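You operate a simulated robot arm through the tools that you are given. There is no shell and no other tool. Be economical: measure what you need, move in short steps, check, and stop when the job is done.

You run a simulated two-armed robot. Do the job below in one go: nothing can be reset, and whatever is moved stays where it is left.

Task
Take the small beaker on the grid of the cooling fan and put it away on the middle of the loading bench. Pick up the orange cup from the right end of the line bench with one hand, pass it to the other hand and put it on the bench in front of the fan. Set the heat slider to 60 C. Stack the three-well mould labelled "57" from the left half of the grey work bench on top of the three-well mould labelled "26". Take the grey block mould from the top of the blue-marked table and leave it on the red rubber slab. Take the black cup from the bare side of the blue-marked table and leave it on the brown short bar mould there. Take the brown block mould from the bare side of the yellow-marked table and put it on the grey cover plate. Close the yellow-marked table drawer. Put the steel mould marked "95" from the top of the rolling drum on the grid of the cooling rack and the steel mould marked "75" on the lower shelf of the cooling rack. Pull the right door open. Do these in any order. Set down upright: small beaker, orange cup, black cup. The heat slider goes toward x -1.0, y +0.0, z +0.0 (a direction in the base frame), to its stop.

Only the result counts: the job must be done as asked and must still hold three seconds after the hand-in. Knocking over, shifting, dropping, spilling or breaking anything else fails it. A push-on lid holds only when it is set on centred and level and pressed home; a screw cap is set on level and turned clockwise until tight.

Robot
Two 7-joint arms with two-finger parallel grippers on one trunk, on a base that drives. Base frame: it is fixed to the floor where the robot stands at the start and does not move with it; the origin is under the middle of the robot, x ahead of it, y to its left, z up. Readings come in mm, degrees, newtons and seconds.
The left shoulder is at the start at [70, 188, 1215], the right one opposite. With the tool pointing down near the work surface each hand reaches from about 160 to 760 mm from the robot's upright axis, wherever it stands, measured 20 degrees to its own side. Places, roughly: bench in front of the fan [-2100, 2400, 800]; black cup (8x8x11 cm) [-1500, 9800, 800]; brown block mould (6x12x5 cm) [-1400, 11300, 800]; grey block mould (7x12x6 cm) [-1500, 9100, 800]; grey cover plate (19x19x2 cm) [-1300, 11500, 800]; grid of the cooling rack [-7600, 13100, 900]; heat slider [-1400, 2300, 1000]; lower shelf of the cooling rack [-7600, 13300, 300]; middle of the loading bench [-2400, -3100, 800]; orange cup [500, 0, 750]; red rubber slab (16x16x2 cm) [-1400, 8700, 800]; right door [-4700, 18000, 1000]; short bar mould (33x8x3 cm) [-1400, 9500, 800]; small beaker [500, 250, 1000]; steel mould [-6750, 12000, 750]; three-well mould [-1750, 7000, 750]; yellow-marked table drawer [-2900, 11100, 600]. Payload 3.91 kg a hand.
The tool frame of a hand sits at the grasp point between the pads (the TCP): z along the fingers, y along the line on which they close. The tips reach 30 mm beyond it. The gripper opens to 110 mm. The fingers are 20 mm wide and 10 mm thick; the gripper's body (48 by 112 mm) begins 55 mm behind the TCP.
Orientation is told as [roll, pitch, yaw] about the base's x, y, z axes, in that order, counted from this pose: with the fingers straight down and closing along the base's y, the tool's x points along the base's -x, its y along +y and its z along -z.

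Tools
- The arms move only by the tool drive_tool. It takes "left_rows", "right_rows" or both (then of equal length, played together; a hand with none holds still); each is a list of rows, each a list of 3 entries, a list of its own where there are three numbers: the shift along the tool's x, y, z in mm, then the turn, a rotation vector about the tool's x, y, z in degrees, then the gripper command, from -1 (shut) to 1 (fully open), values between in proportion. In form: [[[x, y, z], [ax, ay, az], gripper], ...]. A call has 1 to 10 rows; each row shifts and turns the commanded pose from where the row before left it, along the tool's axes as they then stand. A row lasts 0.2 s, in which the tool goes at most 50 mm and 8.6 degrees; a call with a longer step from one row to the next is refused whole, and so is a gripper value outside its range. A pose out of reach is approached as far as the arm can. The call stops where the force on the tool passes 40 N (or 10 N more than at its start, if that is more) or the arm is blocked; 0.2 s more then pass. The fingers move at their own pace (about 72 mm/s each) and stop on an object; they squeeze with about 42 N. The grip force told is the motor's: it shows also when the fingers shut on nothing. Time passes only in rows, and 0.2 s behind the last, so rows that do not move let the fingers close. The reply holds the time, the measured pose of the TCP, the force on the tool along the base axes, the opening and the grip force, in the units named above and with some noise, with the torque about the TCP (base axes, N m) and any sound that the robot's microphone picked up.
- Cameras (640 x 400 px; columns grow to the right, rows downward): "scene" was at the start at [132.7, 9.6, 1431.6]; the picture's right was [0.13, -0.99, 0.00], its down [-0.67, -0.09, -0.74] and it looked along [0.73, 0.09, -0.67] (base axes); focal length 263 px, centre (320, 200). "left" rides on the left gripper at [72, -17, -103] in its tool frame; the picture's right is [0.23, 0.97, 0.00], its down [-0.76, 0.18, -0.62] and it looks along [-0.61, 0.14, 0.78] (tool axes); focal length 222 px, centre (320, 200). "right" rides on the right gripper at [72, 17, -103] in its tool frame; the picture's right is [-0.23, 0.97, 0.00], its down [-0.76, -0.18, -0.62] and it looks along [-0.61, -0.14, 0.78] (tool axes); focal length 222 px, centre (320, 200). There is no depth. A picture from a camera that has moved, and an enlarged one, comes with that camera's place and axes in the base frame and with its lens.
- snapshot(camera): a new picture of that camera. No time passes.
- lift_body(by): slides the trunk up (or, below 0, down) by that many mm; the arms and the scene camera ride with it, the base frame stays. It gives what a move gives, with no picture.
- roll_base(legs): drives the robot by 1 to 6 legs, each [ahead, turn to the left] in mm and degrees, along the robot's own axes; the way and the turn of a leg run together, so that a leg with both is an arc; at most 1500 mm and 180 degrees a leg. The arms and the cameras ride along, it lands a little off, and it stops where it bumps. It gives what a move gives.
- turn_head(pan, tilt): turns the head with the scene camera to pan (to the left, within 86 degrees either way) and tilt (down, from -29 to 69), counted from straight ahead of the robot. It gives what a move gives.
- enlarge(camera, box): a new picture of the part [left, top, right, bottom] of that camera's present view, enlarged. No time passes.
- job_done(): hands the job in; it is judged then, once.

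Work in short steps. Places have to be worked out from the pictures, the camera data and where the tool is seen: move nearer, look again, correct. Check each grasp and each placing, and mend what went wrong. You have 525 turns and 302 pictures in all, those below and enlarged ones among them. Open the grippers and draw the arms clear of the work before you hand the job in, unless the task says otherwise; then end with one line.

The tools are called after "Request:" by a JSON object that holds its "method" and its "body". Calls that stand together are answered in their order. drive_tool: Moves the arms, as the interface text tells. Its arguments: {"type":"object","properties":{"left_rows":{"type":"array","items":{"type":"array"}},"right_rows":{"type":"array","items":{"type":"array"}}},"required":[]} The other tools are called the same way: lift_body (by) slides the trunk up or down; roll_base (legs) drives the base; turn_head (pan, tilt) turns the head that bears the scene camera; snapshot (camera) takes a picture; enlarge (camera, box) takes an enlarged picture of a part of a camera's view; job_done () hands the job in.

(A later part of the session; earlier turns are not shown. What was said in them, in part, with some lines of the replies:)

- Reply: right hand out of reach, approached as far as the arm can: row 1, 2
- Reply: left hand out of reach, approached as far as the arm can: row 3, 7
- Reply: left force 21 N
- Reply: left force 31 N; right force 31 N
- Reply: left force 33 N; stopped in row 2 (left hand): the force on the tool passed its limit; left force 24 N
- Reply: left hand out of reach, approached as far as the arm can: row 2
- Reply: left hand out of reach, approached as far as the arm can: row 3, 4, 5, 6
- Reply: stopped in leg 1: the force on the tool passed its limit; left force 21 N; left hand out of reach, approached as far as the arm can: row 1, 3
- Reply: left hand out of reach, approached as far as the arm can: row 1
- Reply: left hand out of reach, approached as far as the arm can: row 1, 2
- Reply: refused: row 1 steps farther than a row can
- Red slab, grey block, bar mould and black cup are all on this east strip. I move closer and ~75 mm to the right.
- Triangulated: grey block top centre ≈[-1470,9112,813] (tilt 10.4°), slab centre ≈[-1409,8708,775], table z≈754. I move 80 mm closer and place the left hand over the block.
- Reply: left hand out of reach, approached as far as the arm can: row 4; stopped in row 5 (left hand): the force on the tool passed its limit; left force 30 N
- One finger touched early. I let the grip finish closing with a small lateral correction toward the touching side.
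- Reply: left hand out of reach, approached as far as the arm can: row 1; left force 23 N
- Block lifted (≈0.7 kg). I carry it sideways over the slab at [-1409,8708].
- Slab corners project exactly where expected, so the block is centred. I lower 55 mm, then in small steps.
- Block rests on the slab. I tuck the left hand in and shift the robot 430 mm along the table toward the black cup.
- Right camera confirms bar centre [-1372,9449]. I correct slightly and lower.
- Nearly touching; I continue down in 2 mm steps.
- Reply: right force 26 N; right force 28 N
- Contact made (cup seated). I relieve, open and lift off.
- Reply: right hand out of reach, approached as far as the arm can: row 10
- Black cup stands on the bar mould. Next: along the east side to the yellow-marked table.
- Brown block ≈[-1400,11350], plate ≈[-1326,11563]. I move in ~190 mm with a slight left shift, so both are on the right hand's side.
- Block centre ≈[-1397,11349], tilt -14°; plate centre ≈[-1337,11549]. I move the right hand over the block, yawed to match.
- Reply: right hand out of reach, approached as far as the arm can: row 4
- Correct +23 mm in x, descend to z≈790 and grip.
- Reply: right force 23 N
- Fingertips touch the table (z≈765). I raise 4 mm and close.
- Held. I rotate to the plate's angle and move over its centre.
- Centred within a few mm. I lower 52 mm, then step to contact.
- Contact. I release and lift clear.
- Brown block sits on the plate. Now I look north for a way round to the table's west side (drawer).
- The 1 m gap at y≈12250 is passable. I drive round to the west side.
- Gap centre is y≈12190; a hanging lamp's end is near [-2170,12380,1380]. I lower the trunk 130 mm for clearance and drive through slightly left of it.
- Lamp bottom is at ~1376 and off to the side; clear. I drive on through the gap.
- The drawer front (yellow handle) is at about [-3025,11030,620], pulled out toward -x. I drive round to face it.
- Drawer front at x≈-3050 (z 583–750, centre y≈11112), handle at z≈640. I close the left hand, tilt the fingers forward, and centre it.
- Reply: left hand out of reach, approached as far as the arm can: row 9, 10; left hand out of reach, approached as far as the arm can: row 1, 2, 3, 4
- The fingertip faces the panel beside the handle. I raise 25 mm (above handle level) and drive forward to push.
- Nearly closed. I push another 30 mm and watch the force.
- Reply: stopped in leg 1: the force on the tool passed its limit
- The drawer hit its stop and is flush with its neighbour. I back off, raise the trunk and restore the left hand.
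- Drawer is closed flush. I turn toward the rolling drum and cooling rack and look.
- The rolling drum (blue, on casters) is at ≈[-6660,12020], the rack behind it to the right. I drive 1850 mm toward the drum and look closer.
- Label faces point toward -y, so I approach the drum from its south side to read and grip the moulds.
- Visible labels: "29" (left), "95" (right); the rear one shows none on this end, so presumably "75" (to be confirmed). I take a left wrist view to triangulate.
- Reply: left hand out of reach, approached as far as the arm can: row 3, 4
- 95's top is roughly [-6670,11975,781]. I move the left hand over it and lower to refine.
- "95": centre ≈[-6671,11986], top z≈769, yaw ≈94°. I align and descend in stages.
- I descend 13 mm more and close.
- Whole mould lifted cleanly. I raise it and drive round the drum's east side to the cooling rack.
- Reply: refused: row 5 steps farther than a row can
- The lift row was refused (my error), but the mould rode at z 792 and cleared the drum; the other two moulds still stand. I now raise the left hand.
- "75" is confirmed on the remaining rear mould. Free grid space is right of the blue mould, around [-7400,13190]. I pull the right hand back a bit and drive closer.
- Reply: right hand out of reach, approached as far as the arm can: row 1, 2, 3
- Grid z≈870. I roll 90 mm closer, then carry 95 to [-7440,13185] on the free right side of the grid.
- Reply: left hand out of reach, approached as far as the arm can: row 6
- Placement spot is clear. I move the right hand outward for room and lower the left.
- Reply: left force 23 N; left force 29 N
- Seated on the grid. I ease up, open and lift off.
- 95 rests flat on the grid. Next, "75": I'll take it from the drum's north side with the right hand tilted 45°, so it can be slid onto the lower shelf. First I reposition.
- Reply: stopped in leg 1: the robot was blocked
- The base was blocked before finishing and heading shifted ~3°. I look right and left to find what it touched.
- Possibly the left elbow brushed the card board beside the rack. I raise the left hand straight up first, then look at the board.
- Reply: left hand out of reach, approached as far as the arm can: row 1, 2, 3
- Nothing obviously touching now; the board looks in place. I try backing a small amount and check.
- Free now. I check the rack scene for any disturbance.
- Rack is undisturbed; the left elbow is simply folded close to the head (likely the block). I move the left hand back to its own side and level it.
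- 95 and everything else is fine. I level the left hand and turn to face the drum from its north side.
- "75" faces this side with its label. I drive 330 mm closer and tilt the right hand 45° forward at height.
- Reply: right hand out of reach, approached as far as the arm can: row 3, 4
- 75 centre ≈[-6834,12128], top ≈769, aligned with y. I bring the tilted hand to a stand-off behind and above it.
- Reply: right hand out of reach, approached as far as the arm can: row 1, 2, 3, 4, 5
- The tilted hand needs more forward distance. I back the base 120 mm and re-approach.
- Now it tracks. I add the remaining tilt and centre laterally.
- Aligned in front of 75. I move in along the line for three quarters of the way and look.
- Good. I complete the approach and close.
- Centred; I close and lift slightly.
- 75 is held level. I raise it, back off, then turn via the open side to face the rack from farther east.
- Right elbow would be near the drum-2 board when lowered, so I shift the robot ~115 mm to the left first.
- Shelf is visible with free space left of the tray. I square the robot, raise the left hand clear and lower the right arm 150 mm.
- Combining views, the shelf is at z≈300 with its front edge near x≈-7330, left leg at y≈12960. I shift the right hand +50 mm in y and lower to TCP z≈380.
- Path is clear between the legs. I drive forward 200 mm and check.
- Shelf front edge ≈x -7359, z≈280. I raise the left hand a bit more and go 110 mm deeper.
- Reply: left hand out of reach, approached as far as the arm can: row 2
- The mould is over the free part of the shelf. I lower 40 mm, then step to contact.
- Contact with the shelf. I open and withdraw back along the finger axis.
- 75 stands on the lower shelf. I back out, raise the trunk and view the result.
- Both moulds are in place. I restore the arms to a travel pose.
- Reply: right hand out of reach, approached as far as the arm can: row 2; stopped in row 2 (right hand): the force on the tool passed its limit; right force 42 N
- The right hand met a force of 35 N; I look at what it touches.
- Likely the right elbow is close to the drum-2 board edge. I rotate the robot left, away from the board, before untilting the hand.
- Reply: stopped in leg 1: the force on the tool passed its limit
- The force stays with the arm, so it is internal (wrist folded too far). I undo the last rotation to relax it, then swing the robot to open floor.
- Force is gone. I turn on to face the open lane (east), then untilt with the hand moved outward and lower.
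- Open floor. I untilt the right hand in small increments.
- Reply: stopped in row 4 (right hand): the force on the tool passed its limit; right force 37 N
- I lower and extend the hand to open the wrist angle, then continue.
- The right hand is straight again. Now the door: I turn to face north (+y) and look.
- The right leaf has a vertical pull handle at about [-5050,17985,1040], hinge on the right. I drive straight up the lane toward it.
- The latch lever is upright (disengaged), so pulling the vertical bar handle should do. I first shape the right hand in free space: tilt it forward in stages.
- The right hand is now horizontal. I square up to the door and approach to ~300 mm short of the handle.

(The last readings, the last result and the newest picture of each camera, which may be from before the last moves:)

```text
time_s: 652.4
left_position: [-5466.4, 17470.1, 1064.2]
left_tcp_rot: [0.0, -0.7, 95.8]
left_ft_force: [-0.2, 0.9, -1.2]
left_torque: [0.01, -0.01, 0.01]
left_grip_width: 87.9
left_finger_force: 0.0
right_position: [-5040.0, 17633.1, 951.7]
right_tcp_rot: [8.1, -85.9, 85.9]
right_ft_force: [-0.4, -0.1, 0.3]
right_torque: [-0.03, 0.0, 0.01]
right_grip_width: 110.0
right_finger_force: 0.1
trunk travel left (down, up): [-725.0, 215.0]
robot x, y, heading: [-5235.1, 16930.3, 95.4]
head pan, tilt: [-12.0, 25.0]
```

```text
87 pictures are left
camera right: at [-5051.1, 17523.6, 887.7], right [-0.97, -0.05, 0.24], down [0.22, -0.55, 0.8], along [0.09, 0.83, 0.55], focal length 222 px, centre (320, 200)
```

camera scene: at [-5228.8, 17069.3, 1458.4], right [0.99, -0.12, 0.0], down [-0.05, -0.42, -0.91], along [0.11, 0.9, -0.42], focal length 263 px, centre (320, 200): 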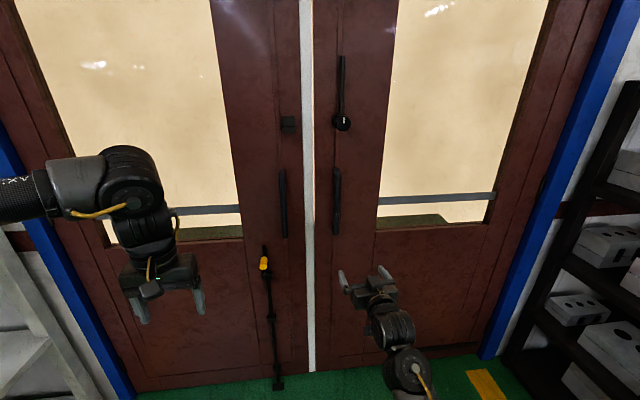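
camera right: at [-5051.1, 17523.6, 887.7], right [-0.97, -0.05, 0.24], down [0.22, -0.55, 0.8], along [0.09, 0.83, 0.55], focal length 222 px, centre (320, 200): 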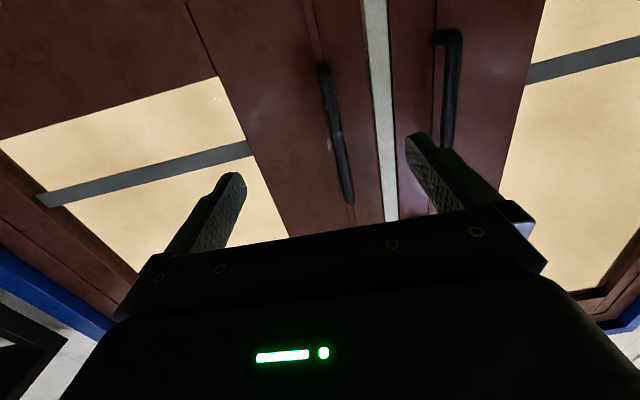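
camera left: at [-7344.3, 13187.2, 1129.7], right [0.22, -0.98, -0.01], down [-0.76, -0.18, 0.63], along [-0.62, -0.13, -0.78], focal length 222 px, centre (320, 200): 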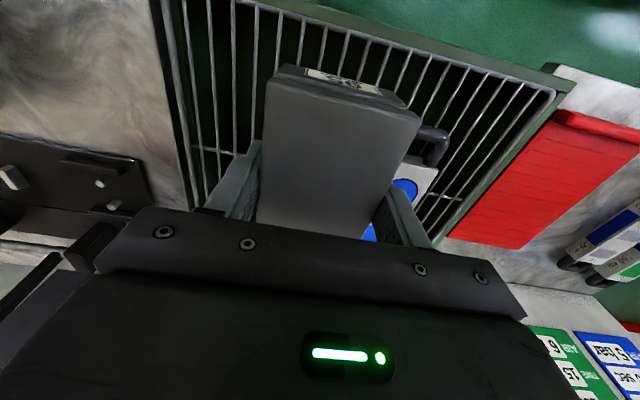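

Handle bar at x≈-5067, y≈17924, z 910–1176. I raise the hand to z≈1040 and drive forward 200 mm.

Request:
{"method": "drive_tool", "body": {"right_rows": [[[-30, 0, -1], [0, 0, 0], 1], [[-30, 0, -1], [0, 0, 0], 1], [[-28, 0, -1], [0, 0, 0], 1]]}}

Request:
{"method": "roll_base", "body": {"legs": [[190, 0]]}}

Request:
{"method": "snapshot", "body": {"camera": "right"}}

Request:
{"method": "snapshot", "body": {"camera": "scene"}}

```text
time_s: 653.2
left_position: [-5466.8, 17471.0, 1063.1]
left_tcp_rot: [-0.1, -0.7, 95.9]
left_ft_force: [0.2, -0.4, 0.4]
left_torque: [-0.02, -0.01, -0.04]
left_grip_width: 88.0
left_finger_force: 0.0
right_position: [-5040.8, 17635.0, 1039.3]
right_tcp_rot: [7.6, -85.8, 86.3]
right_ft_force: [-0.3, -0.8, 0.0]
right_torque: [0.04, 0.01, -0.01]
right_grip_width: 110.4
right_finger_force: 0.0
trunk travel left (down, up): [-725.0, 215.0]
robot x, y, heading: [-5237.1, 16928.4, 95.3]
head pan, tilt: [-12.0, 25.0]
```

```text
time_s: 654.7
left_position: [-5484.4, 17661.0, 1062.8]
left_tcp_rot: [0.0, -0.7, 95.9]
left_ft_force: [0.4, -0.4, 0.7]
left_torque: [-0.03, -0.02, 0.0]
left_grip_width: 88.1
left_finger_force: 0.0
right_position: [-5058.6, 17826.3, 1040.6]
right_tcp_rot: [8.1, -85.8, 85.8]
right_ft_force: [0.4, 0.4, -0.2]
right_torque: [0.0, -0.02, -0.01]
right_grip_width: 110.2
right_finger_force: 0.1
trunk travel left (down, up): [-725.0, 215.0]
robot x, y, heading: [-5249.5, 17117.8, 95.6]
head pan, tilt: [-12.0, 25.0]
```

```text
86 pictures are left
camera right: at [-5068.4, 17716.1, 975.5], right [-0.97, -0.05, 0.24], down [0.22, -0.55, 0.8], along [0.09, 0.83, 0.55], focal length 222 px, centre (320, 200)
```

right: 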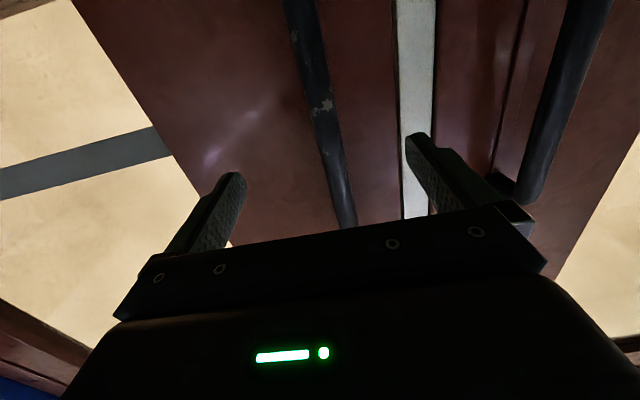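

```text
85 pictures are left
camera scene: at [-5246.6, 17259.1, 1458.4], right [0.99, -0.12, 0.0], down [-0.05, -0.42, -0.91], along [0.11, 0.9, -0.42], focal length 263 px, centre (320, 200)
```

scene: 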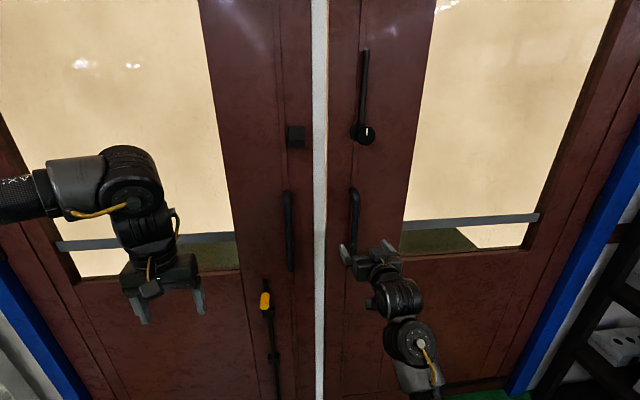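

The bar is centred between the fingers. I advance 90 mm and close on it.

Request:
{"method": "roll_base", "body": {"legs": [[92, 0]]}}

Request:
{"method": "snapshot", "body": {"camera": "right"}}

```text
time_s: 656.0
left_position: [-5492.8, 17751.9, 1062.2]
left_tcp_rot: [-0.2, -0.4, 95.9]
left_ft_force: [-0.3, 0.3, 0.3]
left_torque: [-0.03, -0.03, 0.0]
left_grip_width: 87.9
left_finger_force: 0.1
right_position: [-5064.3, 17917.1, 1038.5]
right_tcp_rot: [9.2, -85.7, 84.6]
right_ft_force: [0.2, 0.1, -0.6]
right_torque: [0.01, -0.01, -0.05]
right_grip_width: 110.3
right_finger_force: 0.0
trunk travel left (down, up): [-725.0, 215.0]
robot x, y, heading: [-5260.1, 17202.7, 95.3]
head pan, tilt: [-12.0, 25.0]
stopped in leg 1: the force on the tool passed its limit (the readings are from after the stop); the commanded pose is now the measured one
```

```text
84 pictures are left
camera right: at [-5076.7, 17805.7, 973.8], right [-0.97, -0.05, 0.24], down [0.22, -0.55, 0.8], along [0.09, 0.83, 0.55], focal length 222 px, centre (320, 200)
```

right: 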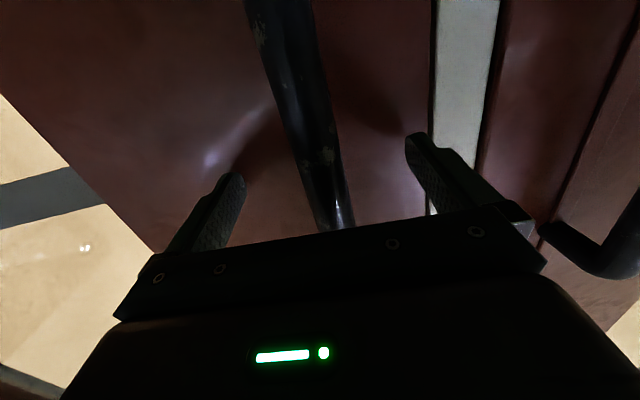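

Fingertips reached the door; the bar is between them. I ease back 6 mm and close.

Request:
{"method": "drive_tool", "body": {"right_rows": [[[0, 0, -6], [0, 0, 0], 1], [[0, 0, 0], [0, 0, 0], -1], [[0, 0, 0], [0, 0, 0], -1], [[0, 0, 0], [0, 0, 0], -1], [[0, 0, 0], [0, 0, 0], -1], [[0, 0, 0], [0, 0, 0], -1]]}}

Request:
{"method": "snapshot", "body": {"camera": "right"}}

```text
time_s: 657.4
left_position: [-5496.0, 17749.7, 1062.4]
left_tcp_rot: [-0.2, -0.7, 95.9]
left_ft_force: [-0.3, 0.6, -0.4]
left_torque: [0.04, -0.02, -0.01]
left_grip_width: 88.3
left_finger_force: 0.1
right_position: [-5069.9, 17906.2, 1040.2]
right_tcp_rot: [5.9, -85.8, 88.3]
right_ft_force: [-20.2, -5.8, -5.1]
right_torque: [0.5, -0.39, 0.32]
right_grip_width: 21.8
right_finger_force: 45.7
trunk travel left (down, up): [-725.0, 215.0]
robot x, y, heading: [-5260.3, 17209.1, 95.2]
head pan, tilt: [-12.0, 25.0]
```

```text
83 pictures are left
camera right: at [-5080.4, 17796.6, 975.8], right [-0.97, -0.05, 0.23], down [0.22, -0.55, 0.8], along [0.09, 0.83, 0.55], focal length 222 px, centre (320, 200)
```

right: 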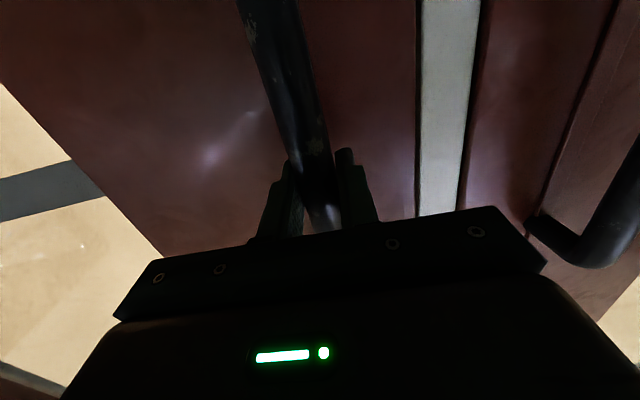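

Bar gripped (22 mm). I pull back 70 mm and check that the door follows.

Request:
{"method": "roll_base", "body": {"legs": [[-70, 0]]}}

Request:
{"method": "snapshot", "body": {"camera": "scene"}}

```text
time_s: 658.4
left_position: [-5490.5, 17682.2, 1061.1]
left_tcp_rot: [-0.3, -0.5, 96.0]
left_ft_force: [-1.5, 0.3, -0.1]
left_torque: [0.0, -0.03, -0.02]
left_grip_width: 87.9
left_finger_force: 0.0
right_position: [-5063.4, 17839.9, 1040.3]
right_tcp_rot: [5.4, -85.8, 88.6]
right_ft_force: [-22.8, -1.1, -6.1]
right_torque: [1.24, -0.42, 0.19]
right_grip_width: 22.0
right_finger_force: 45.1
trunk travel left (down, up): [-725.0, 215.0]
robot x, y, heading: [-5255.2, 17138.2, 95.4]
head pan, tilt: [-12.0, 25.0]
```

```text
82 pictures are left
camera scene: at [-5254.7, 17281.2, 1458.2], right [0.99, -0.12, 0.0], down [-0.04, -0.42, -0.91], along [0.11, 0.9, -0.42], focal length 263 px, centre (320, 200)
```

scene: 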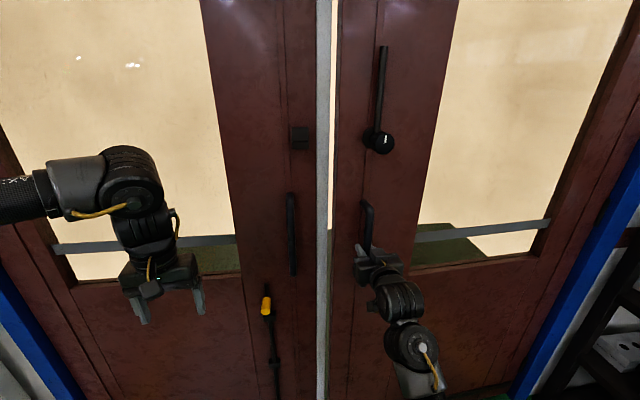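

The door follows. I relieve the lateral force slightly and keep pulling.

Request:
{"method": "drive_tool", "body": {"right_rows": [[[0, 3, 0], [0, 0, 0], -1]]}}

Request:
{"method": "roll_base", "body": {"legs": [[-80, 0]]}}

```text
time_s: 658.8
left_position: [-5488.9, 17682.3, 1060.5]
left_tcp_rot: [-0.1, -0.6, 96.0]
left_ft_force: [-0.2, 0.4, -0.2]
left_torque: [-0.03, -0.03, -0.01]
left_grip_width: 88.2
left_finger_force: 0.1
right_position: [-5063.6, 17840.6, 1040.2]
right_tcp_rot: [8.1, -85.8, 85.8]
right_ft_force: [-1.7, 0.1, -0.4]
right_torque: [-1.07, -0.64, -0.3]
right_grip_width: 21.6
right_finger_force: 44.5
trunk travel left (down, up): [-725.0, 215.0]
robot x, y, heading: [-5253.5, 17137.1, 95.4]
head pan, tilt: [-12.0, 25.0]
```

```text
time_s: 659.8
left_position: [-5475.3, 17602.1, 1062.5]
left_tcp_rot: [0.2, -0.7, 96.1]
left_ft_force: [0.2, 0.2, -0.1]
left_torque: [0.03, -0.01, -0.01]
left_grip_width: 88.0
left_finger_force: 0.0
right_position: [-5049.6, 17758.2, 1040.9]
right_tcp_rot: [13.3, -85.9, 80.6]
right_ft_force: [23.1, 7.6, -2.0]
right_torque: [1.23, -0.8, 0.35]
right_grip_width: 22.0
right_finger_force: 44.9
trunk travel left (down, up): [-725.0, 215.0]
robot x, y, heading: [-5248.0, 17058.1, 95.1]
head pan, tilt: [-12.0, 25.0]
```

Request:
{"method": "drive_tool", "body": {"right_rows": [[[0, -6, 0], [0, 0, 0], -1], [[0, -4, 0], [0, 0, 0], -1]]}}

Request:
{"method": "roll_base", "body": {"legs": [[-70, 0]]}}

Request:
{"method": "snapshot", "body": {"camera": "scene"}}

```text
time_s: 660.4
left_position: [-5482.3, 17601.4, 1061.7]
left_tcp_rot: [-0.2, -0.6, 96.0]
left_ft_force: [-0.4, -0.3, -0.6]
left_torque: [0.02, -0.01, -0.01]
left_grip_width: 88.1
left_finger_force: 0.1
right_position: [-5049.3, 17758.8, 1040.1]
right_tcp_rot: [5.2, -86.0, 88.7]
right_ft_force: [-17.2, -2.9, -9.8]
right_torque: [0.72, -0.27, 0.32]
right_grip_width: 21.7
right_finger_force: 45.1
trunk travel left (down, up): [-725.0, 215.0]
robot x, y, heading: [-5247.5, 17061.6, 95.6]
head pan, tilt: [-12.0, 25.0]
```

```text
time_s: 661.4
left_position: [-5470.6, 17535.9, 1059.8]
left_tcp_rot: [0.2, -0.4, 96.0]
left_ft_force: [-0.5, -0.9, -1.3]
left_torque: [-0.02, 0.03, 0.01]
left_grip_width: 88.1
left_finger_force: 0.1
right_position: [-5031.8, 17694.9, 1041.2]
right_tcp_rot: [13.6, -86.2, 79.8]
right_ft_force: [19.1, 9.8, 0.2]
right_torque: [0.88, -0.92, 0.39]
right_grip_width: 21.7
right_finger_force: 45.0
trunk travel left (down, up): [-725.0, 215.0]
robot x, y, heading: [-5242.0, 16994.0, 95.2]
head pan, tilt: [-12.0, 25.0]
```

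```text
81 pictures are left
camera scene: at [-5231.2, 17136.8, 1457.9], right [0.99, -0.12, 0.0], down [-0.05, -0.42, -0.9], along [0.11, 0.9, -0.43], focal length 263 px, centre (320, 200)
```

scene: 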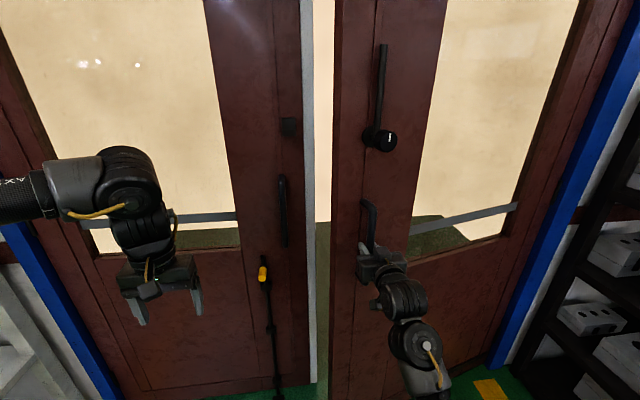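

About 15° open. I continue with small lateral corrections between pulls.

Request:
{"method": "drive_tool", "body": {"right_rows": [[[0, -8, 0], [0, 0, 0], -1], [[0, -8, 0], [0, 0, 0], -1]]}}

Request:
{"method": "roll_base", "body": {"legs": [[-60, 0]]}}

Request:
{"method": "drive_tool", "body": {"right_rows": [[[0, -8, 0], [0, 0, 0], -1], [[0, -8, 0], [0, 0, 0], -1]]}}

Request:
{"method": "roll_base", "body": {"legs": [[-60, 0]]}}

```text
time_s: 662.2
left_position: [-5475.0, 17531.2, 1063.2]
left_tcp_rot: [-0.2, -0.6, 96.1]
left_ft_force: [0.5, 0.9, -0.1]
left_torque: [0.02, 0.01, 0.0]
left_grip_width: 87.8
left_finger_force: 0.0
right_position: [-5030.1, 17690.9, 1040.6]
right_tcp_rot: [3.9, -86.1, 91.0]
right_ft_force: [-17.6, -5.5, -5.3]
right_torque: [-0.1, -0.63, -0.08]
right_grip_width: 21.7
right_finger_force: 45.0
trunk travel left (down, up): [-725.0, 215.0]
robot x, y, heading: [-5239.5, 16994.2, 95.6]
head pan, tilt: [-12.0, 25.0]
stopped in row 2 (right hand): the force on the tool passed its limit (the readings are from after the stop); the commanded pose is now the measured one
```

```text
time_s: 663.5
left_position: [-5470.2, 17471.8, 1061.5]
left_tcp_rot: [0.1, -0.5, 96.3]
left_ft_force: [-0.8, -0.6, 0.0]
left_torque: [-0.01, 0.0, -0.01]
left_grip_width: 87.9
left_finger_force: 0.1
right_position: [-5009.8, 17634.9, 1040.6]
right_tcp_rot: [10.7, -86.0, 82.6]
right_ft_force: [18.2, 4.8, -1.0]
right_torque: [0.59, -0.61, -0.28]
right_grip_width: 21.7
right_finger_force: 45.1
trunk travel left (down, up): [-725.0, 215.0]
robot x, y, heading: [-5236.6, 16926.3, 95.1]
head pan, tilt: [-12.0, 25.0]
stopped in leg 1: the force on the tool passed its limit (the readings are from after the stop); the commanded pose is now the measured one
```

```text
time_s: 664.1
left_position: [-5474.2, 17469.7, 1061.4]
left_tcp_rot: [-0.3, -0.7, 96.3]
left_ft_force: [0.0, 1.0, -0.7]
left_torque: [-0.02, 0.02, -0.02]
left_grip_width: 88.1
left_finger_force: 0.0
right_position: [-5009.9, 17632.1, 1041.9]
right_tcp_rot: [2.5, -86.0, 91.9]
right_ft_force: [-31.5, -10.1, -12.1]
right_torque: [1.01, 0.1, 0.15]
right_grip_width: 21.6
right_finger_force: 44.6
trunk travel left (down, up): [-725.0, 215.0]
robot x, y, heading: [-5234.3, 16930.4, 95.5]
head pan, tilt: [-12.0, 25.0]
```

```text
time_s: 665.1
left_position: [-5462.0, 17416.8, 1059.0]
left_tcp_rot: [0.3, -0.2, 96.4]
left_ft_force: [-0.1, 0.4, -0.7]
left_torque: [-0.05, 0.01, -0.02]
left_grip_width: 87.8
left_finger_force: 0.2
right_position: [-4986.6, 17580.9, 1040.8]
right_tcp_rot: [14.7, -86.2, 78.7]
right_ft_force: [26.0, 20.2, 5.6]
right_torque: [-0.03, -1.03, 0.29]
right_grip_width: 22.0
right_finger_force: 44.7
trunk travel left (down, up): [-725.0, 215.0]
robot x, y, heading: [-5229.6, 16872.3, 95.1]
head pan, tilt: [-12.0, 25.0]
```

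Request:
{"method": "drive_tool", "body": {"right_rows": [[[0, -8, 0], [0, 0, 0], -1], [[0, -8, 0], [0, 0, 0], -1]]}}

Request:
{"method": "roll_base", "body": {"legs": [[-45, 0]]}}

Request:
{"method": "drive_tool", "body": {"right_rows": [[[0, -8, 0], [0, 0, 0], -1], [[0, -9, 0], [0, 0, 0], -1]]}}

Request:
{"method": "roll_base", "body": {"legs": [[-45, 0]]}}

Request:
{"method": "snapshot", "body": {"camera": "scene"}}

```text
time_s: 665.7
left_position: [-5470.3, 17411.3, 1059.6]
left_tcp_rot: [-0.3, -0.4, 96.4]
left_ft_force: [0.1, 0.8, -0.2]
left_torque: [0.01, 0.04, 0.04]
left_grip_width: 88.1
left_finger_force: 0.0
right_position: [-4985.6, 17577.3, 1041.3]
right_tcp_rot: [3.9, -86.1, 90.3]
right_ft_force: [-32.6, -13.5, -30.0]
right_torque: [0.35, -0.25, 0.25]
right_grip_width: 21.9
right_finger_force: 44.9
trunk travel left (down, up): [-725.0, 215.0]
robot x, y, heading: [-5228.1, 16870.6, 95.3]
head pan, tilt: [-12.0, 25.0]
```

```text
time_s: 666.6
left_position: [-5460.5, 17373.1, 1058.6]
left_tcp_rot: [0.0, -0.2, 96.6]
left_ft_force: [-0.2, 0.5, -1.0]
left_torque: [-0.03, 0.02, -0.02]
left_grip_width: 88.1
left_finger_force: 0.1
right_position: [-4967.7, 17541.1, 1043.0]
right_tcp_rot: [16.3, -86.5, 76.9]
right_ft_force: [19.3, 16.8, -7.3]
right_torque: [-0.61, -0.9, 0.18]
right_grip_width: 21.6
right_finger_force: 44.8
trunk travel left (down, up): [-725.0, 215.0]
robot x, y, heading: [-5224.0, 16822.8, 95.2]
head pan, tilt: [-12.0, 25.0]
```

```text
time_s: 667.3
left_position: [-5464.1, 17364.8, 1062.3]
left_tcp_rot: [0.0, -0.6, 96.8]
left_ft_force: [0.2, -0.4, 0.3]
left_torque: [0.0, 0.01, 0.02]
left_grip_width: 88.3
left_finger_force: 0.0
right_position: [-4962.8, 17533.0, 1044.3]
right_tcp_rot: [7.0, -86.3, 87.3]
right_ft_force: [-7.4, -2.9, -2.8]
right_torque: [-0.64, -0.72, 0.23]
right_grip_width: 21.8
right_finger_force: 45.1
trunk travel left (down, up): [-725.0, 215.0]
robot x, y, heading: [-5225.9, 16824.0, 95.0]
head pan, tilt: [-12.0, 25.0]
stopped in row 2 (right hand): the force on the tool passed its limit (the readings are from after the stop); the commanded pose is now the measured one
```

```text
time_s: 668.2
left_position: [-5462.9, 17333.8, 1059.6]
left_tcp_rot: [0.0, -0.3, 96.8]
left_ft_force: [-0.1, -0.1, -0.2]
left_torque: [0.01, 0.02, 0.0]
left_grip_width: 88.2
left_finger_force: 0.1
right_position: [-4947.1, 17504.2, 1044.3]
right_tcp_rot: [14.1, -86.3, 78.6]
right_ft_force: [6.4, 6.3, -15.0]
right_torque: [0.5, -0.94, 0.34]
right_grip_width: 22.1
right_finger_force: 44.5
trunk travel left (down, up): [-725.0, 215.0]
robot x, y, heading: [-5222.8, 16793.1, 94.9]
head pan, tilt: [-12.0, 25.0]
stopped in leg 1: the force on the tool passed its limit (the readings are from after the stop); the commanded pose is now the measured one
```

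```text
80 pictures are left
camera scene: at [-5214.9, 16936.5, 1457.8], right [0.99, -0.12, 0.0], down [-0.05, -0.42, -0.9], along [0.11, 0.9, -0.43], focal length 263 px, centre (320, 200)
```

scene: 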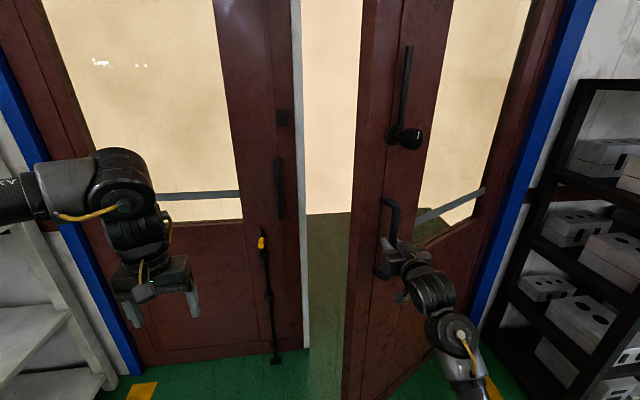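

About 29° open. I now release the handle and will push the leaf further from behind its free edge.

Request:
{"method": "drive_tool", "body": {"right_rows": [[[0, 0, 0], [0, 0, 0], 1], [[0, 0, 0], [0, 0, 0], 1], [[0, 0, 0], [0, 0, 0], 1]]}}

Request:
{"method": "roll_base", "body": {"legs": [[-110, 0], [0, 12]]}}

Request:
{"method": "snapshot", "body": {"camera": "scene"}}

```text
time_s: 669.0
left_position: [-5462.2, 17329.2, 1061.1]
left_tcp_rot: [-0.1, -0.5, 96.7]
left_ft_force: [-0.3, 0.0, -0.2]
left_torque: [0.03, -0.01, 0.0]
left_grip_width: 87.7
left_finger_force: 0.1
right_position: [-4947.9, 17500.9, 1049.8]
right_tcp_rot: [18.5, -87.0, 74.4]
right_ft_force: [2.5, -0.3, 0.0]
right_torque: [0.01, 0.04, 0.0]
right_grip_width: 108.8
right_finger_force: 0.0
trunk travel left (down, up): [-725.0, 215.0]
robot x, y, heading: [-5223.7, 16788.9, 94.9]
head pan, tilt: [-12.0, 25.0]
```

```text
time_s: 671.0
left_position: [-5559.1, 17160.6, 1060.8]
left_tcp_rot: [-0.2, -0.4, 108.8]
left_ft_force: [-0.4, 0.3, 0.5]
left_torque: [-0.05, -0.02, -0.02]
left_grip_width: 88.0
left_finger_force: 0.0
right_position: [-5093.6, 17432.9, 1051.1]
right_tcp_rot: [17.8, -87.0, 87.2]
right_ft_force: [0.5, -0.3, 0.4]
right_torque: [0.0, 0.02, -0.01]
right_grip_width: 110.0
right_finger_force: 0.1
trunk travel left (down, up): [-725.0, 215.0]
robot x, y, heading: [-5211.0, 16682.5, 107.2]
head pan, tilt: [-12.0, 25.0]
```

```text
79 pictures are left
camera scene: at [-5236.4, 16820.8, 1458.4], right [1.0, 0.09, 0.0], down [0.04, -0.42, -0.91], along [-0.08, 0.9, -0.42], focal length 263 px, centre (320, 200)
```

scene: 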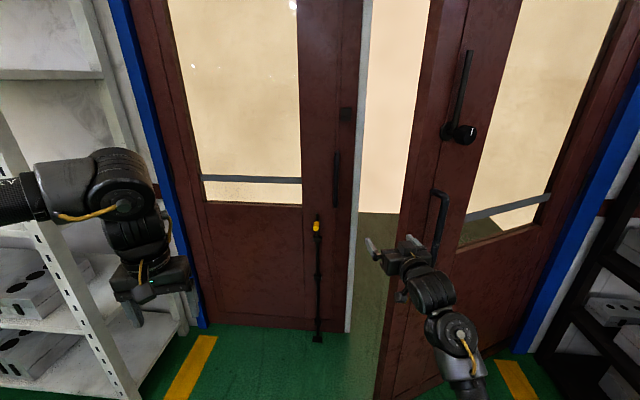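

The hand is just left of the leaf's edge. I close the fingers and go forward 240 mm through the gap.

Request:
{"method": "drive_tool", "body": {"right_rows": [[[0, 0, 0], [0, 0, 0], -1], [[0, 0, 0], [0, 0, 0], -1], [[0, 0, 0], [0, 0, 0], -1], [[0, 0, 0], [0, 0, 0], -1]]}}

Request:
{"method": "roll_base", "body": {"legs": [[240, 0]]}}

Request:
{"method": "snapshot", "body": {"camera": "scene"}}

```text
time_s: 672.0
left_position: [-5558.8, 17158.2, 1061.9]
left_tcp_rot: [0.0, -0.5, 108.9]
left_ft_force: [0.1, 0.1, -0.4]
left_torque: [-0.04, -0.02, -0.03]
left_grip_width: 87.8
left_finger_force: 0.1
right_position: [-5092.6, 17434.5, 1049.0]
right_tcp_rot: [18.1, -87.0, 86.7]
right_ft_force: [0.0, -0.7, 0.1]
right_torque: [-0.01, -0.01, -0.04]
right_grip_width: 0.0
right_finger_force: 31.6
trunk travel left (down, up): [-725.0, 215.0]
robot x, y, heading: [-5212.9, 16680.3, 107.0]
head pan, tilt: [-12.0, 25.0]
```

```text
time_s: 673.7
left_position: [-5630.1, 17387.2, 1061.2]
left_tcp_rot: [0.0, -0.5, 108.9]
left_ft_force: [0.3, -0.2, 0.0]
left_torque: [0.0, 0.0, -0.03]
left_grip_width: 87.8
left_finger_force: 0.0
right_position: [-5163.4, 17662.7, 1049.6]
right_tcp_rot: [18.1, -86.9, 86.8]
right_ft_force: [-0.6, -0.3, 0.3]
right_torque: [-0.02, -0.01, -0.04]
right_grip_width: 0.4
right_finger_force: 37.8
trunk travel left (down, up): [-725.0, 215.0]
robot x, y, heading: [-5286.4, 16913.4, 107.1]
head pan, tilt: [-12.0, 25.0]
```

```text
78 pictures are left
camera scene: at [-5306.3, 17049.9, 1458.4], right [1.0, 0.09, 0.0], down [0.04, -0.42, -0.91], along [-0.08, 0.9, -0.42], focal length 263 px, centre (320, 200)
```

scene: 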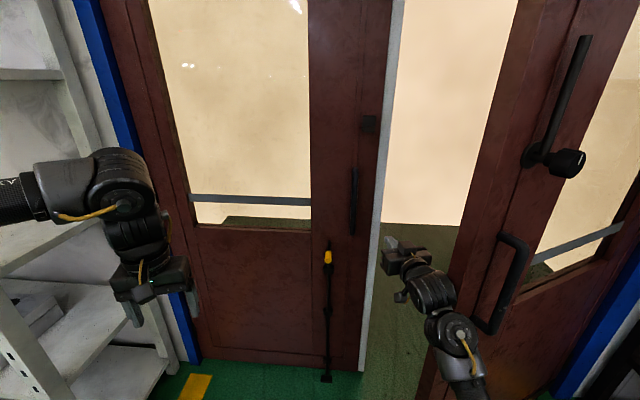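

The hand is now past the leaf's edge on the inside. Turning the base right sweeps it against the inner face and pushes the door open.

Request:
{"method": "roll_base", "body": {"legs": [[0, -28]]}}

Request:
{"method": "snapshot", "body": {"camera": "scene"}}

```text
time_s: 674.8
left_position: [-5579.3, 17421.3, 1061.6]
left_tcp_rot: [-0.2, -0.4, 102.7]
left_ft_force: [0.6, -0.9, 0.3]
left_torque: [0.04, -0.03, -0.04]
left_grip_width: 87.8
left_finger_force: 0.0
right_position: [-5097.5, 17643.1, 1049.8]
right_tcp_rot: [9.4, -87.2, 91.0]
right_ft_force: [0.2, 0.2, -0.9]
right_torque: [-0.01, 0.02, -0.02]
right_grip_width: 0.1
right_finger_force: 37.9
trunk travel left (down, up): [-725.0, 215.0]
robot x, y, heading: [-5284.9, 16913.8, 101.1]
head pan, tilt: [-12.0, 25.0]
stopped in leg 1: the force on the tool passed its limit (the readings are from after the stop); the commanded pose is now the measured one
```

```text
77 pictures are left
camera scene: at [-5293.6, 17051.3, 1458.4], right [1.0, -0.01, 0.0], down [0.0, -0.42, -0.91], along [0.01, 0.91, -0.42], focal length 263 px, centre (320, 200)
```

scene: 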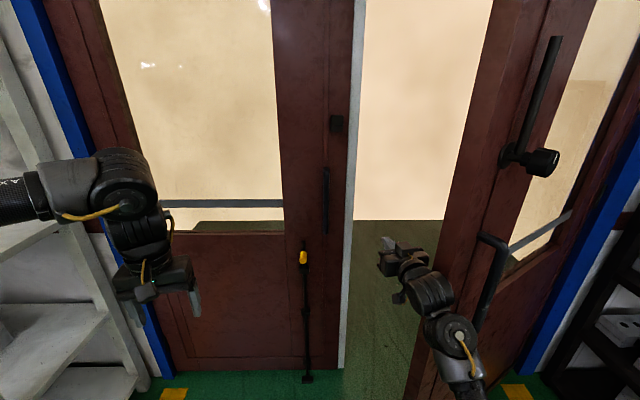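

Contact with the edge stopped it. I try a smaller turn to see whether the door yields.

Request:
{"method": "roll_base", "body": {"legs": [[0, -4]]}}

Request:
{"method": "snapshot", "body": {"camera": "right"}}

```text
time_s: 675.6
left_position: [-5564.5, 17428.6, 1061.3]
left_tcp_rot: [-0.1, -0.5, 101.1]
left_ft_force: [-0.1, 0.4, -0.3]
left_torque: [0.01, 0.0, 0.03]
left_grip_width: 87.9
left_finger_force: 0.0
right_position: [-5087.7, 17635.3, 1049.6]
right_tcp_rot: [4.9, -87.2, 94.9]
right_ft_force: [0.1, -1.2, 0.5]
right_torque: [-0.03, -0.02, 0.0]
right_grip_width: 0.2
right_finger_force: 37.6
trunk travel left (down, up): [-725.0, 215.0]
robot x, y, heading: [-5277.6, 16912.1, 100.0]
head pan, tilt: [-12.0, 25.0]
stopped in leg 1: the force on the tool passed its limit (the readings are from after the stop); the commanded pose is now the measured one
```

```text
76 pictures are left
camera right: at [-5087.9, 17527.0, 982.5], right [-0.96, -0.15, 0.23], down [0.28, -0.55, 0.79], along [0.0, 0.82, 0.57], focal length 222 px, centre (320, 200)
```

right: 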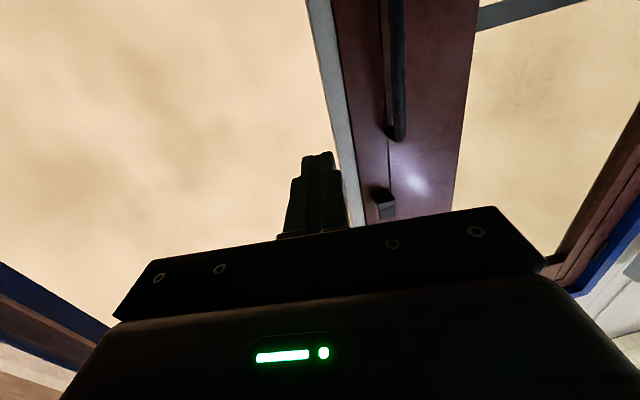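

The wrist is against the edge with poor leverage. I turn back a little and yaw the hand right (~60°) so the fingers hook behind the leaf.

Request:
{"method": "roll_base", "body": {"legs": [[0, 6]]}}

Request:
{"method": "drive_tool", "body": {"right_rows": [[[0, 0, 0], [8.5, 0, 0], -1], [[0, 0, 0], [8.5, 0, 0], -1], [[0, 0, 0], [8.5, 0, 0], -1], [[0, 0, 0], [8.5, 0, 0], -1], [[0, 0, 0], [8.5, 0, 0], -1], [[0, 0, 0], [8.5, 0, 0], -1], [[0, 0, 0], [8.5, 0, 0], -1]]}}

Request:
{"method": "snapshot", "body": {"camera": "scene"}}

Request:
{"method": "snapshot", "body": {"camera": "right"}}

```text
time_s: 676.5
left_position: [-5615.2, 17397.5, 1061.1]
left_tcp_rot: [-0.1, -0.5, 106.9]
left_ft_force: [-0.5, -0.7, -0.7]
left_torque: [0.02, 0.02, -0.02]
left_grip_width: 88.0
left_finger_force: 0.1
right_position: [-5160.7, 17653.0, 1048.1]
right_tcp_rot: [7.2, -86.9, 98.4]
right_ft_force: [0.8, 0.8, 0.0]
right_torque: [-0.02, -0.03, 0.01]
right_grip_width: 0.0
right_finger_force: 37.4
trunk travel left (down, up): [-725.0, 215.0]
robot x, y, heading: [-5284.2, 16910.5, 105.8]
head pan, tilt: [-12.0, 25.0]
```

```text
time_s: 678.3
left_position: [-5613.1, 17397.0, 1061.6]
left_tcp_rot: [0.0, -0.4, 107.0]
left_ft_force: [-0.5, -0.9, -0.7]
left_torque: [-0.01, 0.02, 0.03]
left_grip_width: 87.7
left_finger_force: 0.1
right_position: [-5119.4, 17659.7, 1055.7]
right_tcp_rot: [-111.1, -85.7, 154.1]
right_ft_force: [0.3, 0.1, 0.0]
right_torque: [-0.03, 0.0, -0.03]
right_grip_width: 0.0
right_finger_force: 37.7
trunk travel left (down, up): [-725.0, 215.0]
robot x, y, heading: [-5286.5, 16911.5, 105.7]
head pan, tilt: [-12.0, 25.0]
stopped in row 7 (right hand): the arm was blocked; the commanded pose is now the measured one
```

```text
75 pictures are left
camera scene: at [-5303.0, 17050.0, 1458.4], right [1.0, 0.07, 0.0], down [0.03, -0.42, -0.91], along [-0.06, 0.9, -0.42], focal length 263 px, centre (320, 200)
```

scene: 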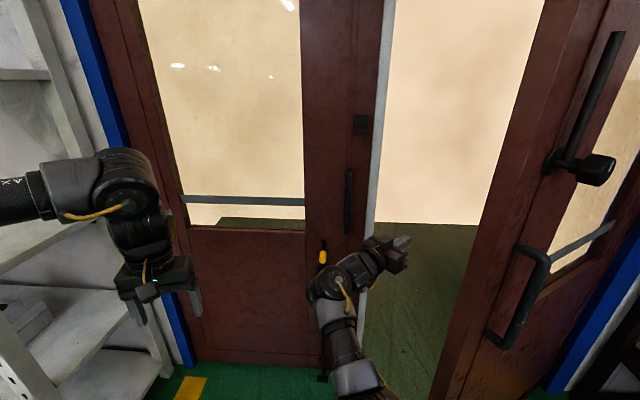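

```text
74 pictures are left
camera right: at [-5204.3, 17598.8, 979.1], right [-0.68, 0.72, 0.16], down [-0.39, -0.53, 0.76], along [0.63, 0.45, 0.64], focal length 222 px, centre (320, 200)
```

right: 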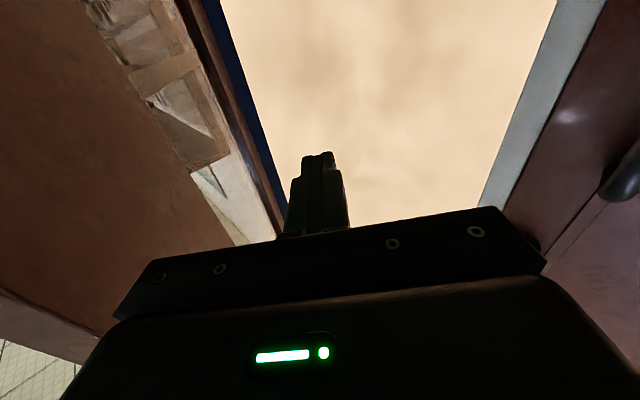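

The hand now points NE, ready to hook behind the leaf. I turn the base right 9° to bring it behind the edge.

Request:
{"method": "roll_base", "body": {"legs": [[0, -9]]}}

Request:
{"method": "snapshot", "body": {"camera": "scene"}}

```text
time_s: 679.4
left_position: [-5534.3, 17443.9, 1062.2]
left_tcp_rot: [-0.1, -0.5, 98.1]
left_ft_force: [0.6, -0.7, 0.1]
left_torque: [-0.04, 0.03, -0.03]
left_grip_width: 87.9
left_finger_force: 0.1
right_position: [-5008.2, 17624.9, 1055.0]
right_tcp_rot: [-109.2, -85.7, 143.4]
right_ft_force: [0.1, 0.6, -0.1]
right_torque: [0.03, -0.04, 0.0]
right_grip_width: 0.0
right_finger_force: 37.4
trunk travel left (down, up): [-725.0, 215.0]
robot x, y, heading: [-5281.6, 16910.3, 96.9]
head pan, tilt: [-12.0, 25.0]
```

```text
73 pictures are left
camera scene: at [-5281.3, 17052.1, 1458.3], right [1.0, -0.09, 0.0], down [-0.04, -0.42, -0.91], along [0.08, 0.9, -0.42], focal length 263 px, centre (320, 200)
```

scene: 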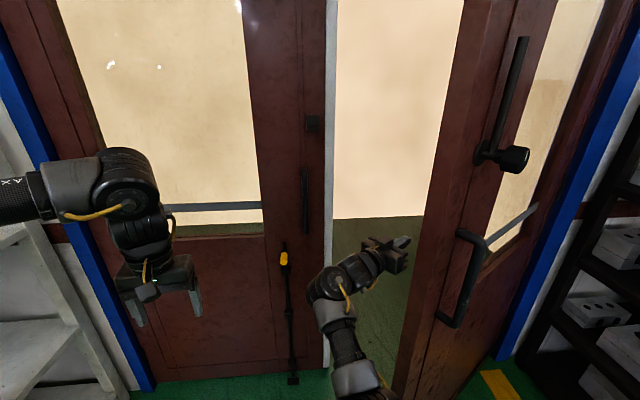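

Fingers are just behind the edge. I back up in an arc to the right to drag the leaf open.

Request:
{"method": "roll_base", "body": {"legs": [[-120, -8]]}}

Request:
{"method": "snapshot", "body": {"camera": "scene"}}

```text
time_s: 680.2
left_position: [-5514.6, 17421.6, 1060.2]
left_tcp_rot: [-0.1, -0.2, 96.2]
left_ft_force: [0.5, -0.2, 0.4]
left_torque: [-0.04, 0.02, -0.02]
left_grip_width: 88.0
left_finger_force: 0.0
right_position: [-4981.7, 17589.5, 1054.2]
right_tcp_rot: [-112.0, -85.7, 144.7]
right_ft_force: [0.1, 0.4, -0.4]
right_torque: [0.03, 0.0, -0.02]
right_grip_width: 0.0
right_finger_force: 37.4
trunk travel left (down, up): [-725.0, 215.0]
robot x, y, heading: [-5282.7, 16882.6, 94.9]
head pan, tilt: [-12.0, 25.0]
stopped in leg 1: the force on the tool passed its limit (the readings are from after the stop); the commanded pose is now the measured one
```

```text
72 pictures are left
camera scene: at [-5274.3, 17023.4, 1457.9], right [0.99, -0.12, 0.0], down [-0.05, -0.42, -0.91], along [0.11, 0.9, -0.42], focal length 263 px, centre (320, 200)
```

scene: 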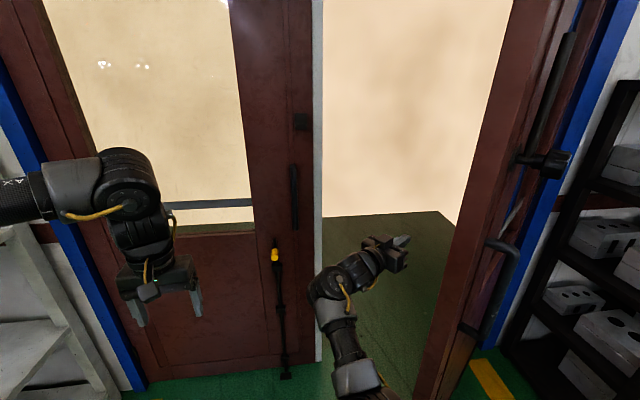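

The leaf has swung further. I continue dragging it.

Request:
{"method": "roll_base", "body": {"legs": [[-80, -6]]}}

Request:
{"method": "roll_base", "body": {"legs": [[-80, -6]]}}

Request:
{"method": "snapshot", "body": {"camera": "scene"}}

```text
time_s: 681.3
left_position: [-5461.8, 17372.3, 1062.2]
left_tcp_rot: [-0.1, -0.4, 91.3]
left_ft_force: [0.6, -1.0, 0.3]
left_torque: [0.0, 0.02, 0.01]
left_grip_width: 87.8
left_finger_force: 0.1
right_position: [-4921.8, 17499.0, 1057.3]
right_tcp_rot: [-114.0, -86.0, 143.0]
right_ft_force: [0.4, -1.2, -0.3]
right_torque: [-0.01, 0.01, 0.03]
right_grip_width: 0.1
right_finger_force: 37.8
trunk travel left (down, up): [-725.0, 215.0]
robot x, y, heading: [-5277.4, 16817.6, 90.2]
head pan, tilt: [-12.0, 25.0]
stopped in leg 1: the force on the tool passed its limit (the readings are from after the stop); the commanded pose is now the measured one
```

```text
time_s: 682.4
left_position: [-5405.5, 17311.1, 1059.9]
left_tcp_rot: [-0.2, -0.3, 85.2]
left_ft_force: [-0.4, 0.7, -0.4]
left_torque: [0.01, 0.02, 0.0]
left_grip_width: 88.0
left_finger_force: 0.0
right_position: [-4855.5, 17379.7, 1056.2]
right_tcp_rot: [-112.4, -85.9, 135.5]
right_ft_force: [1.0, 0.3, -0.2]
right_torque: [-0.01, -0.02, -0.02]
right_grip_width: 0.0
right_finger_force: 37.8
trunk travel left (down, up): [-725.0, 215.0]
robot x, y, heading: [-5281.1, 16738.1, 84.1]
head pan, tilt: [-12.0, 25.0]
```

```text
71 pictures are left
camera scene: at [-5247.0, 16873.1, 1458.2], right [0.95, -0.31, 0.0], down [-0.13, -0.4, -0.91], along [0.28, 0.86, -0.42], focal length 263 px, centre (320, 200)
```

scene: 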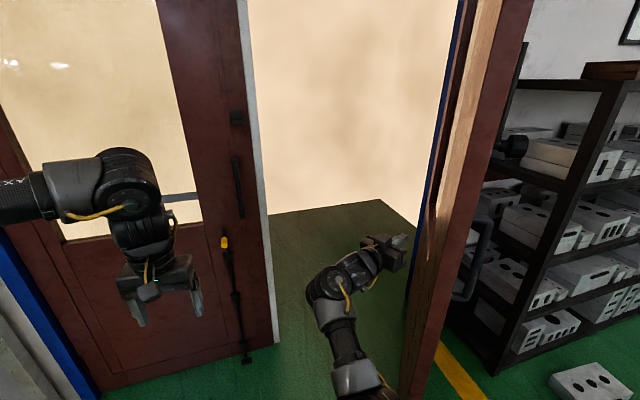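

About 53° open. I go forward 150 mm and turn right to push the leaf on toward ~70°.

Request:
{"method": "roll_base", "body": {"legs": [[150, 0], [0, -20]]}}

Request:
{"method": "roll_base", "body": {"legs": [[0, -16]]}}

Request:
{"method": "snapshot", "body": {"camera": "scene"}}

```text
time_s: 684.5
left_position: [-5265.5, 17472.9, 1059.5]
left_tcp_rot: [0.0, -0.2, 73.0]
left_ft_force: [0.8, 0.2, -0.1]
left_torque: [0.0, 0.02, 0.01]
left_grip_width: 88.1
left_finger_force: 0.1
right_position: [-4716.9, 17429.7, 1055.7]
right_tcp_rot: [-111.4, -85.8, 122.9]
right_ft_force: [0.9, -0.4, -0.6]
right_torque: [-0.02, -0.01, -0.01]
right_grip_width: 0.0
right_finger_force: 37.4
trunk travel left (down, up): [-725.0, 215.0]
robot x, y, heading: [-5264.8, 16886.9, 71.9]
head pan, tilt: [-12.0, 25.0]
stopped in leg 2: the force on the tool passed its limit (the readings are from after the stop); the commanded pose is now the measured one
```

```text
time_s: 685.5
left_position: [-5203.2, 17469.0, 1060.6]
left_tcp_rot: [-0.2, -0.3, 66.8]
left_ft_force: [0.5, 0.2, 0.0]
left_torque: [0.01, 0.02, -0.01]
left_grip_width: 88.1
left_finger_force: 0.3
right_position: [-4666.4, 17372.7, 1057.4]
right_tcp_rot: [-111.7, -85.8, 118.0]
right_ft_force: [0.6, -0.5, 0.4]
right_torque: [0.01, -0.02, 0.0]
right_grip_width: 0.0
right_finger_force: 38.0
trunk travel left (down, up): [-725.0, 215.0]
robot x, y, heading: [-5264.9, 16885.2, 66.2]
head pan, tilt: [-12.0, 25.0]
stopped in leg 1: the force on the tool passed its limit (the readings are from after the stop); the commanded pose is now the measured one
```

```text
70 pictures are left
camera scene: at [-5190.6, 17005.0, 1458.3], right [0.81, -0.59, 0.0], down [-0.25, -0.34, -0.91], along [0.53, 0.73, -0.42], focal length 263 px, centre (320, 200)
```

scene: 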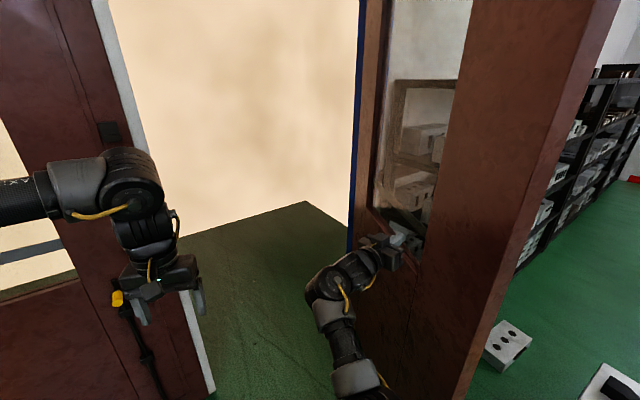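

About 70° open. One more gentle push to make it well open.

Request:
{"method": "roll_base", "body": {"legs": [[0, -8]]}}

Request:
{"method": "snapshot", "body": {"camera": "scene"}}

```text
time_s: 686.5
left_position: [-5125.4, 17456.8, 1061.0]
left_tcp_rot: [-0.2, -0.4, 59.0]
left_ft_force: [0.9, -0.5, 0.1]
left_torque: [-0.04, -0.01, 0.0]
left_grip_width: 88.0
left_finger_force: 0.1
right_position: [-4605.5, 17285.1, 1058.0]
right_tcp_rot: [-112.0, -85.8, 110.4]
right_ft_force: [0.3, -0.8, 0.3]
right_torque: [0.01, -0.02, 0.03]
right_grip_width: 0.1
right_finger_force: 37.9
trunk travel left (down, up): [-725.0, 215.0]
robot x, y, heading: [-5265.3, 16884.1, 58.2]
head pan, tilt: [-12.0, 25.0]
```

```text
69 pictures are left
camera scene: at [-5176.0, 16993.5, 1458.4], right [0.72, -0.69, 0.0], down [-0.29, -0.31, -0.91], along [0.63, 0.65, -0.42], focal length 263 px, centre (320, 200)
```

scene: 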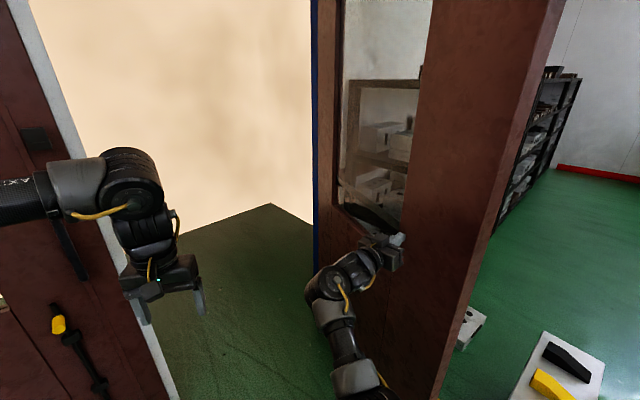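

The leaf stands at ~72° and stays there. I swing the hand away from it, back off and open the grippers.

Request:
{"method": "roll_base", "body": {"legs": [[0, 20], [-550, 0]]}}

Request:
{"method": "drive_tool", "body": {"left_rows": [[[0, 0, 0], [0, 0, 0], 1], [[0, 0, 0], [0, 0, 0], 1], [[0, 0, 0], [0, 0, 0], 1], [[0, 0, 0], [0, 0, 0], 1]], "right_rows": [[[0, 0, 0], [0, 0, 0], 1], [[0, 0, 0], [0, 0, 0], 1], [[0, 0, 0], [0, 0, 0], 1], [[0, 0, 0], [0, 0, 0], 1]]}}

Request:
{"method": "turn_head", "body": {"pan": -10, "tilt": 18}}

Request:
{"method": "snapshot", "body": {"camera": "scene"}}

```text
time_s: 690.8
left_position: [-5439.6, 16934.3, 1061.2]
left_tcp_rot: [-0.2, -0.4, 78.9]
left_ft_force: [-0.2, -0.5, 0.0]
left_torque: [0.0, -0.05, -0.02]
left_grip_width: 88.2
left_finger_force: 0.1
right_position: [-4893.7, 16950.3, 1057.8]
right_tcp_rot: [-111.8, -85.8, 130.3]
right_ft_force: [-0.9, -0.1, 0.0]
right_torque: [-0.01, -0.01, 0.03]
right_grip_width: 0.1
right_finger_force: 37.8
trunk travel left (down, up): [-725.0, 215.0]
robot x, y, heading: [-5376.6, 16352.3, 78.2]
head pan, tilt: [-12.0, 25.0]
```

```text
time_s: 691.8
left_position: [-5440.7, 16933.9, 1060.1]
left_tcp_rot: [-0.2, -0.4, 78.9]
left_ft_force: [0.0, 0.2, 0.1]
left_torque: [-0.01, -0.01, 0.0]
left_grip_width: 109.7
left_finger_force: 0.1
right_position: [-4894.6, 16950.6, 1057.5]
right_tcp_rot: [-112.0, -85.8, 130.6]
right_ft_force: [0.2, -0.6, -1.0]
right_torque: [-0.01, -0.01, 0.01]
right_grip_width: 110.0
right_finger_force: 0.1
trunk travel left (down, up): [-725.0, 215.0]
robot x, y, heading: [-5374.8, 16345.4, 78.2]
head pan, tilt: [-12.0, 25.0]
```

```text
time_s: 692.5
left_position: [-5440.0, 16933.6, 1059.8]
left_tcp_rot: [-0.2, -0.4, 78.8]
left_ft_force: [-0.6, -0.7, -0.1]
left_torque: [-0.01, -0.01, 0.02]
left_grip_width: 110.0
left_finger_force: 0.0
right_position: [-4893.9, 16949.8, 1057.1]
right_tcp_rot: [-112.1, -85.7, 130.7]
right_ft_force: [0.7, 0.1, -0.4]
right_torque: [-0.01, -0.01, 0.0]
right_grip_width: 109.8
right_finger_force: 0.1
trunk travel left (down, up): [-725.0, 215.0]
robot x, y, heading: [-5375.9, 16352.6, 78.3]
head pan, tilt: [-10.0, 18.0]
```

```text
68 pictures are left
camera scene: at [-5333.3, 16483.3, 1469.7], right [0.93, -0.37, 0.0], down [-0.11, -0.29, -0.95], along [0.35, 0.88, -0.31], focal length 263 px, centre (320, 200)
```

scene: 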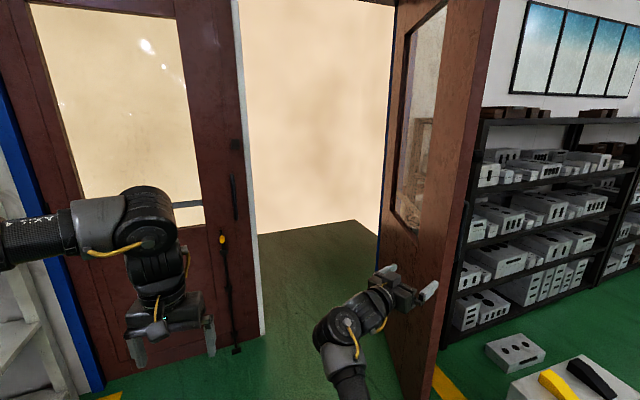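

All items are done: the door stands open, the arms are clear, and both grippers are empty and open. I hand the job in.

Request:
{"method": "job_done", "body": {}}

```text
The job is handed in.
```

I finished every item on the list and handed the job in with both grippers open and the arms clear. The right door was left about 72° open. I didn't go back at the end to recheck the things I'd placed.
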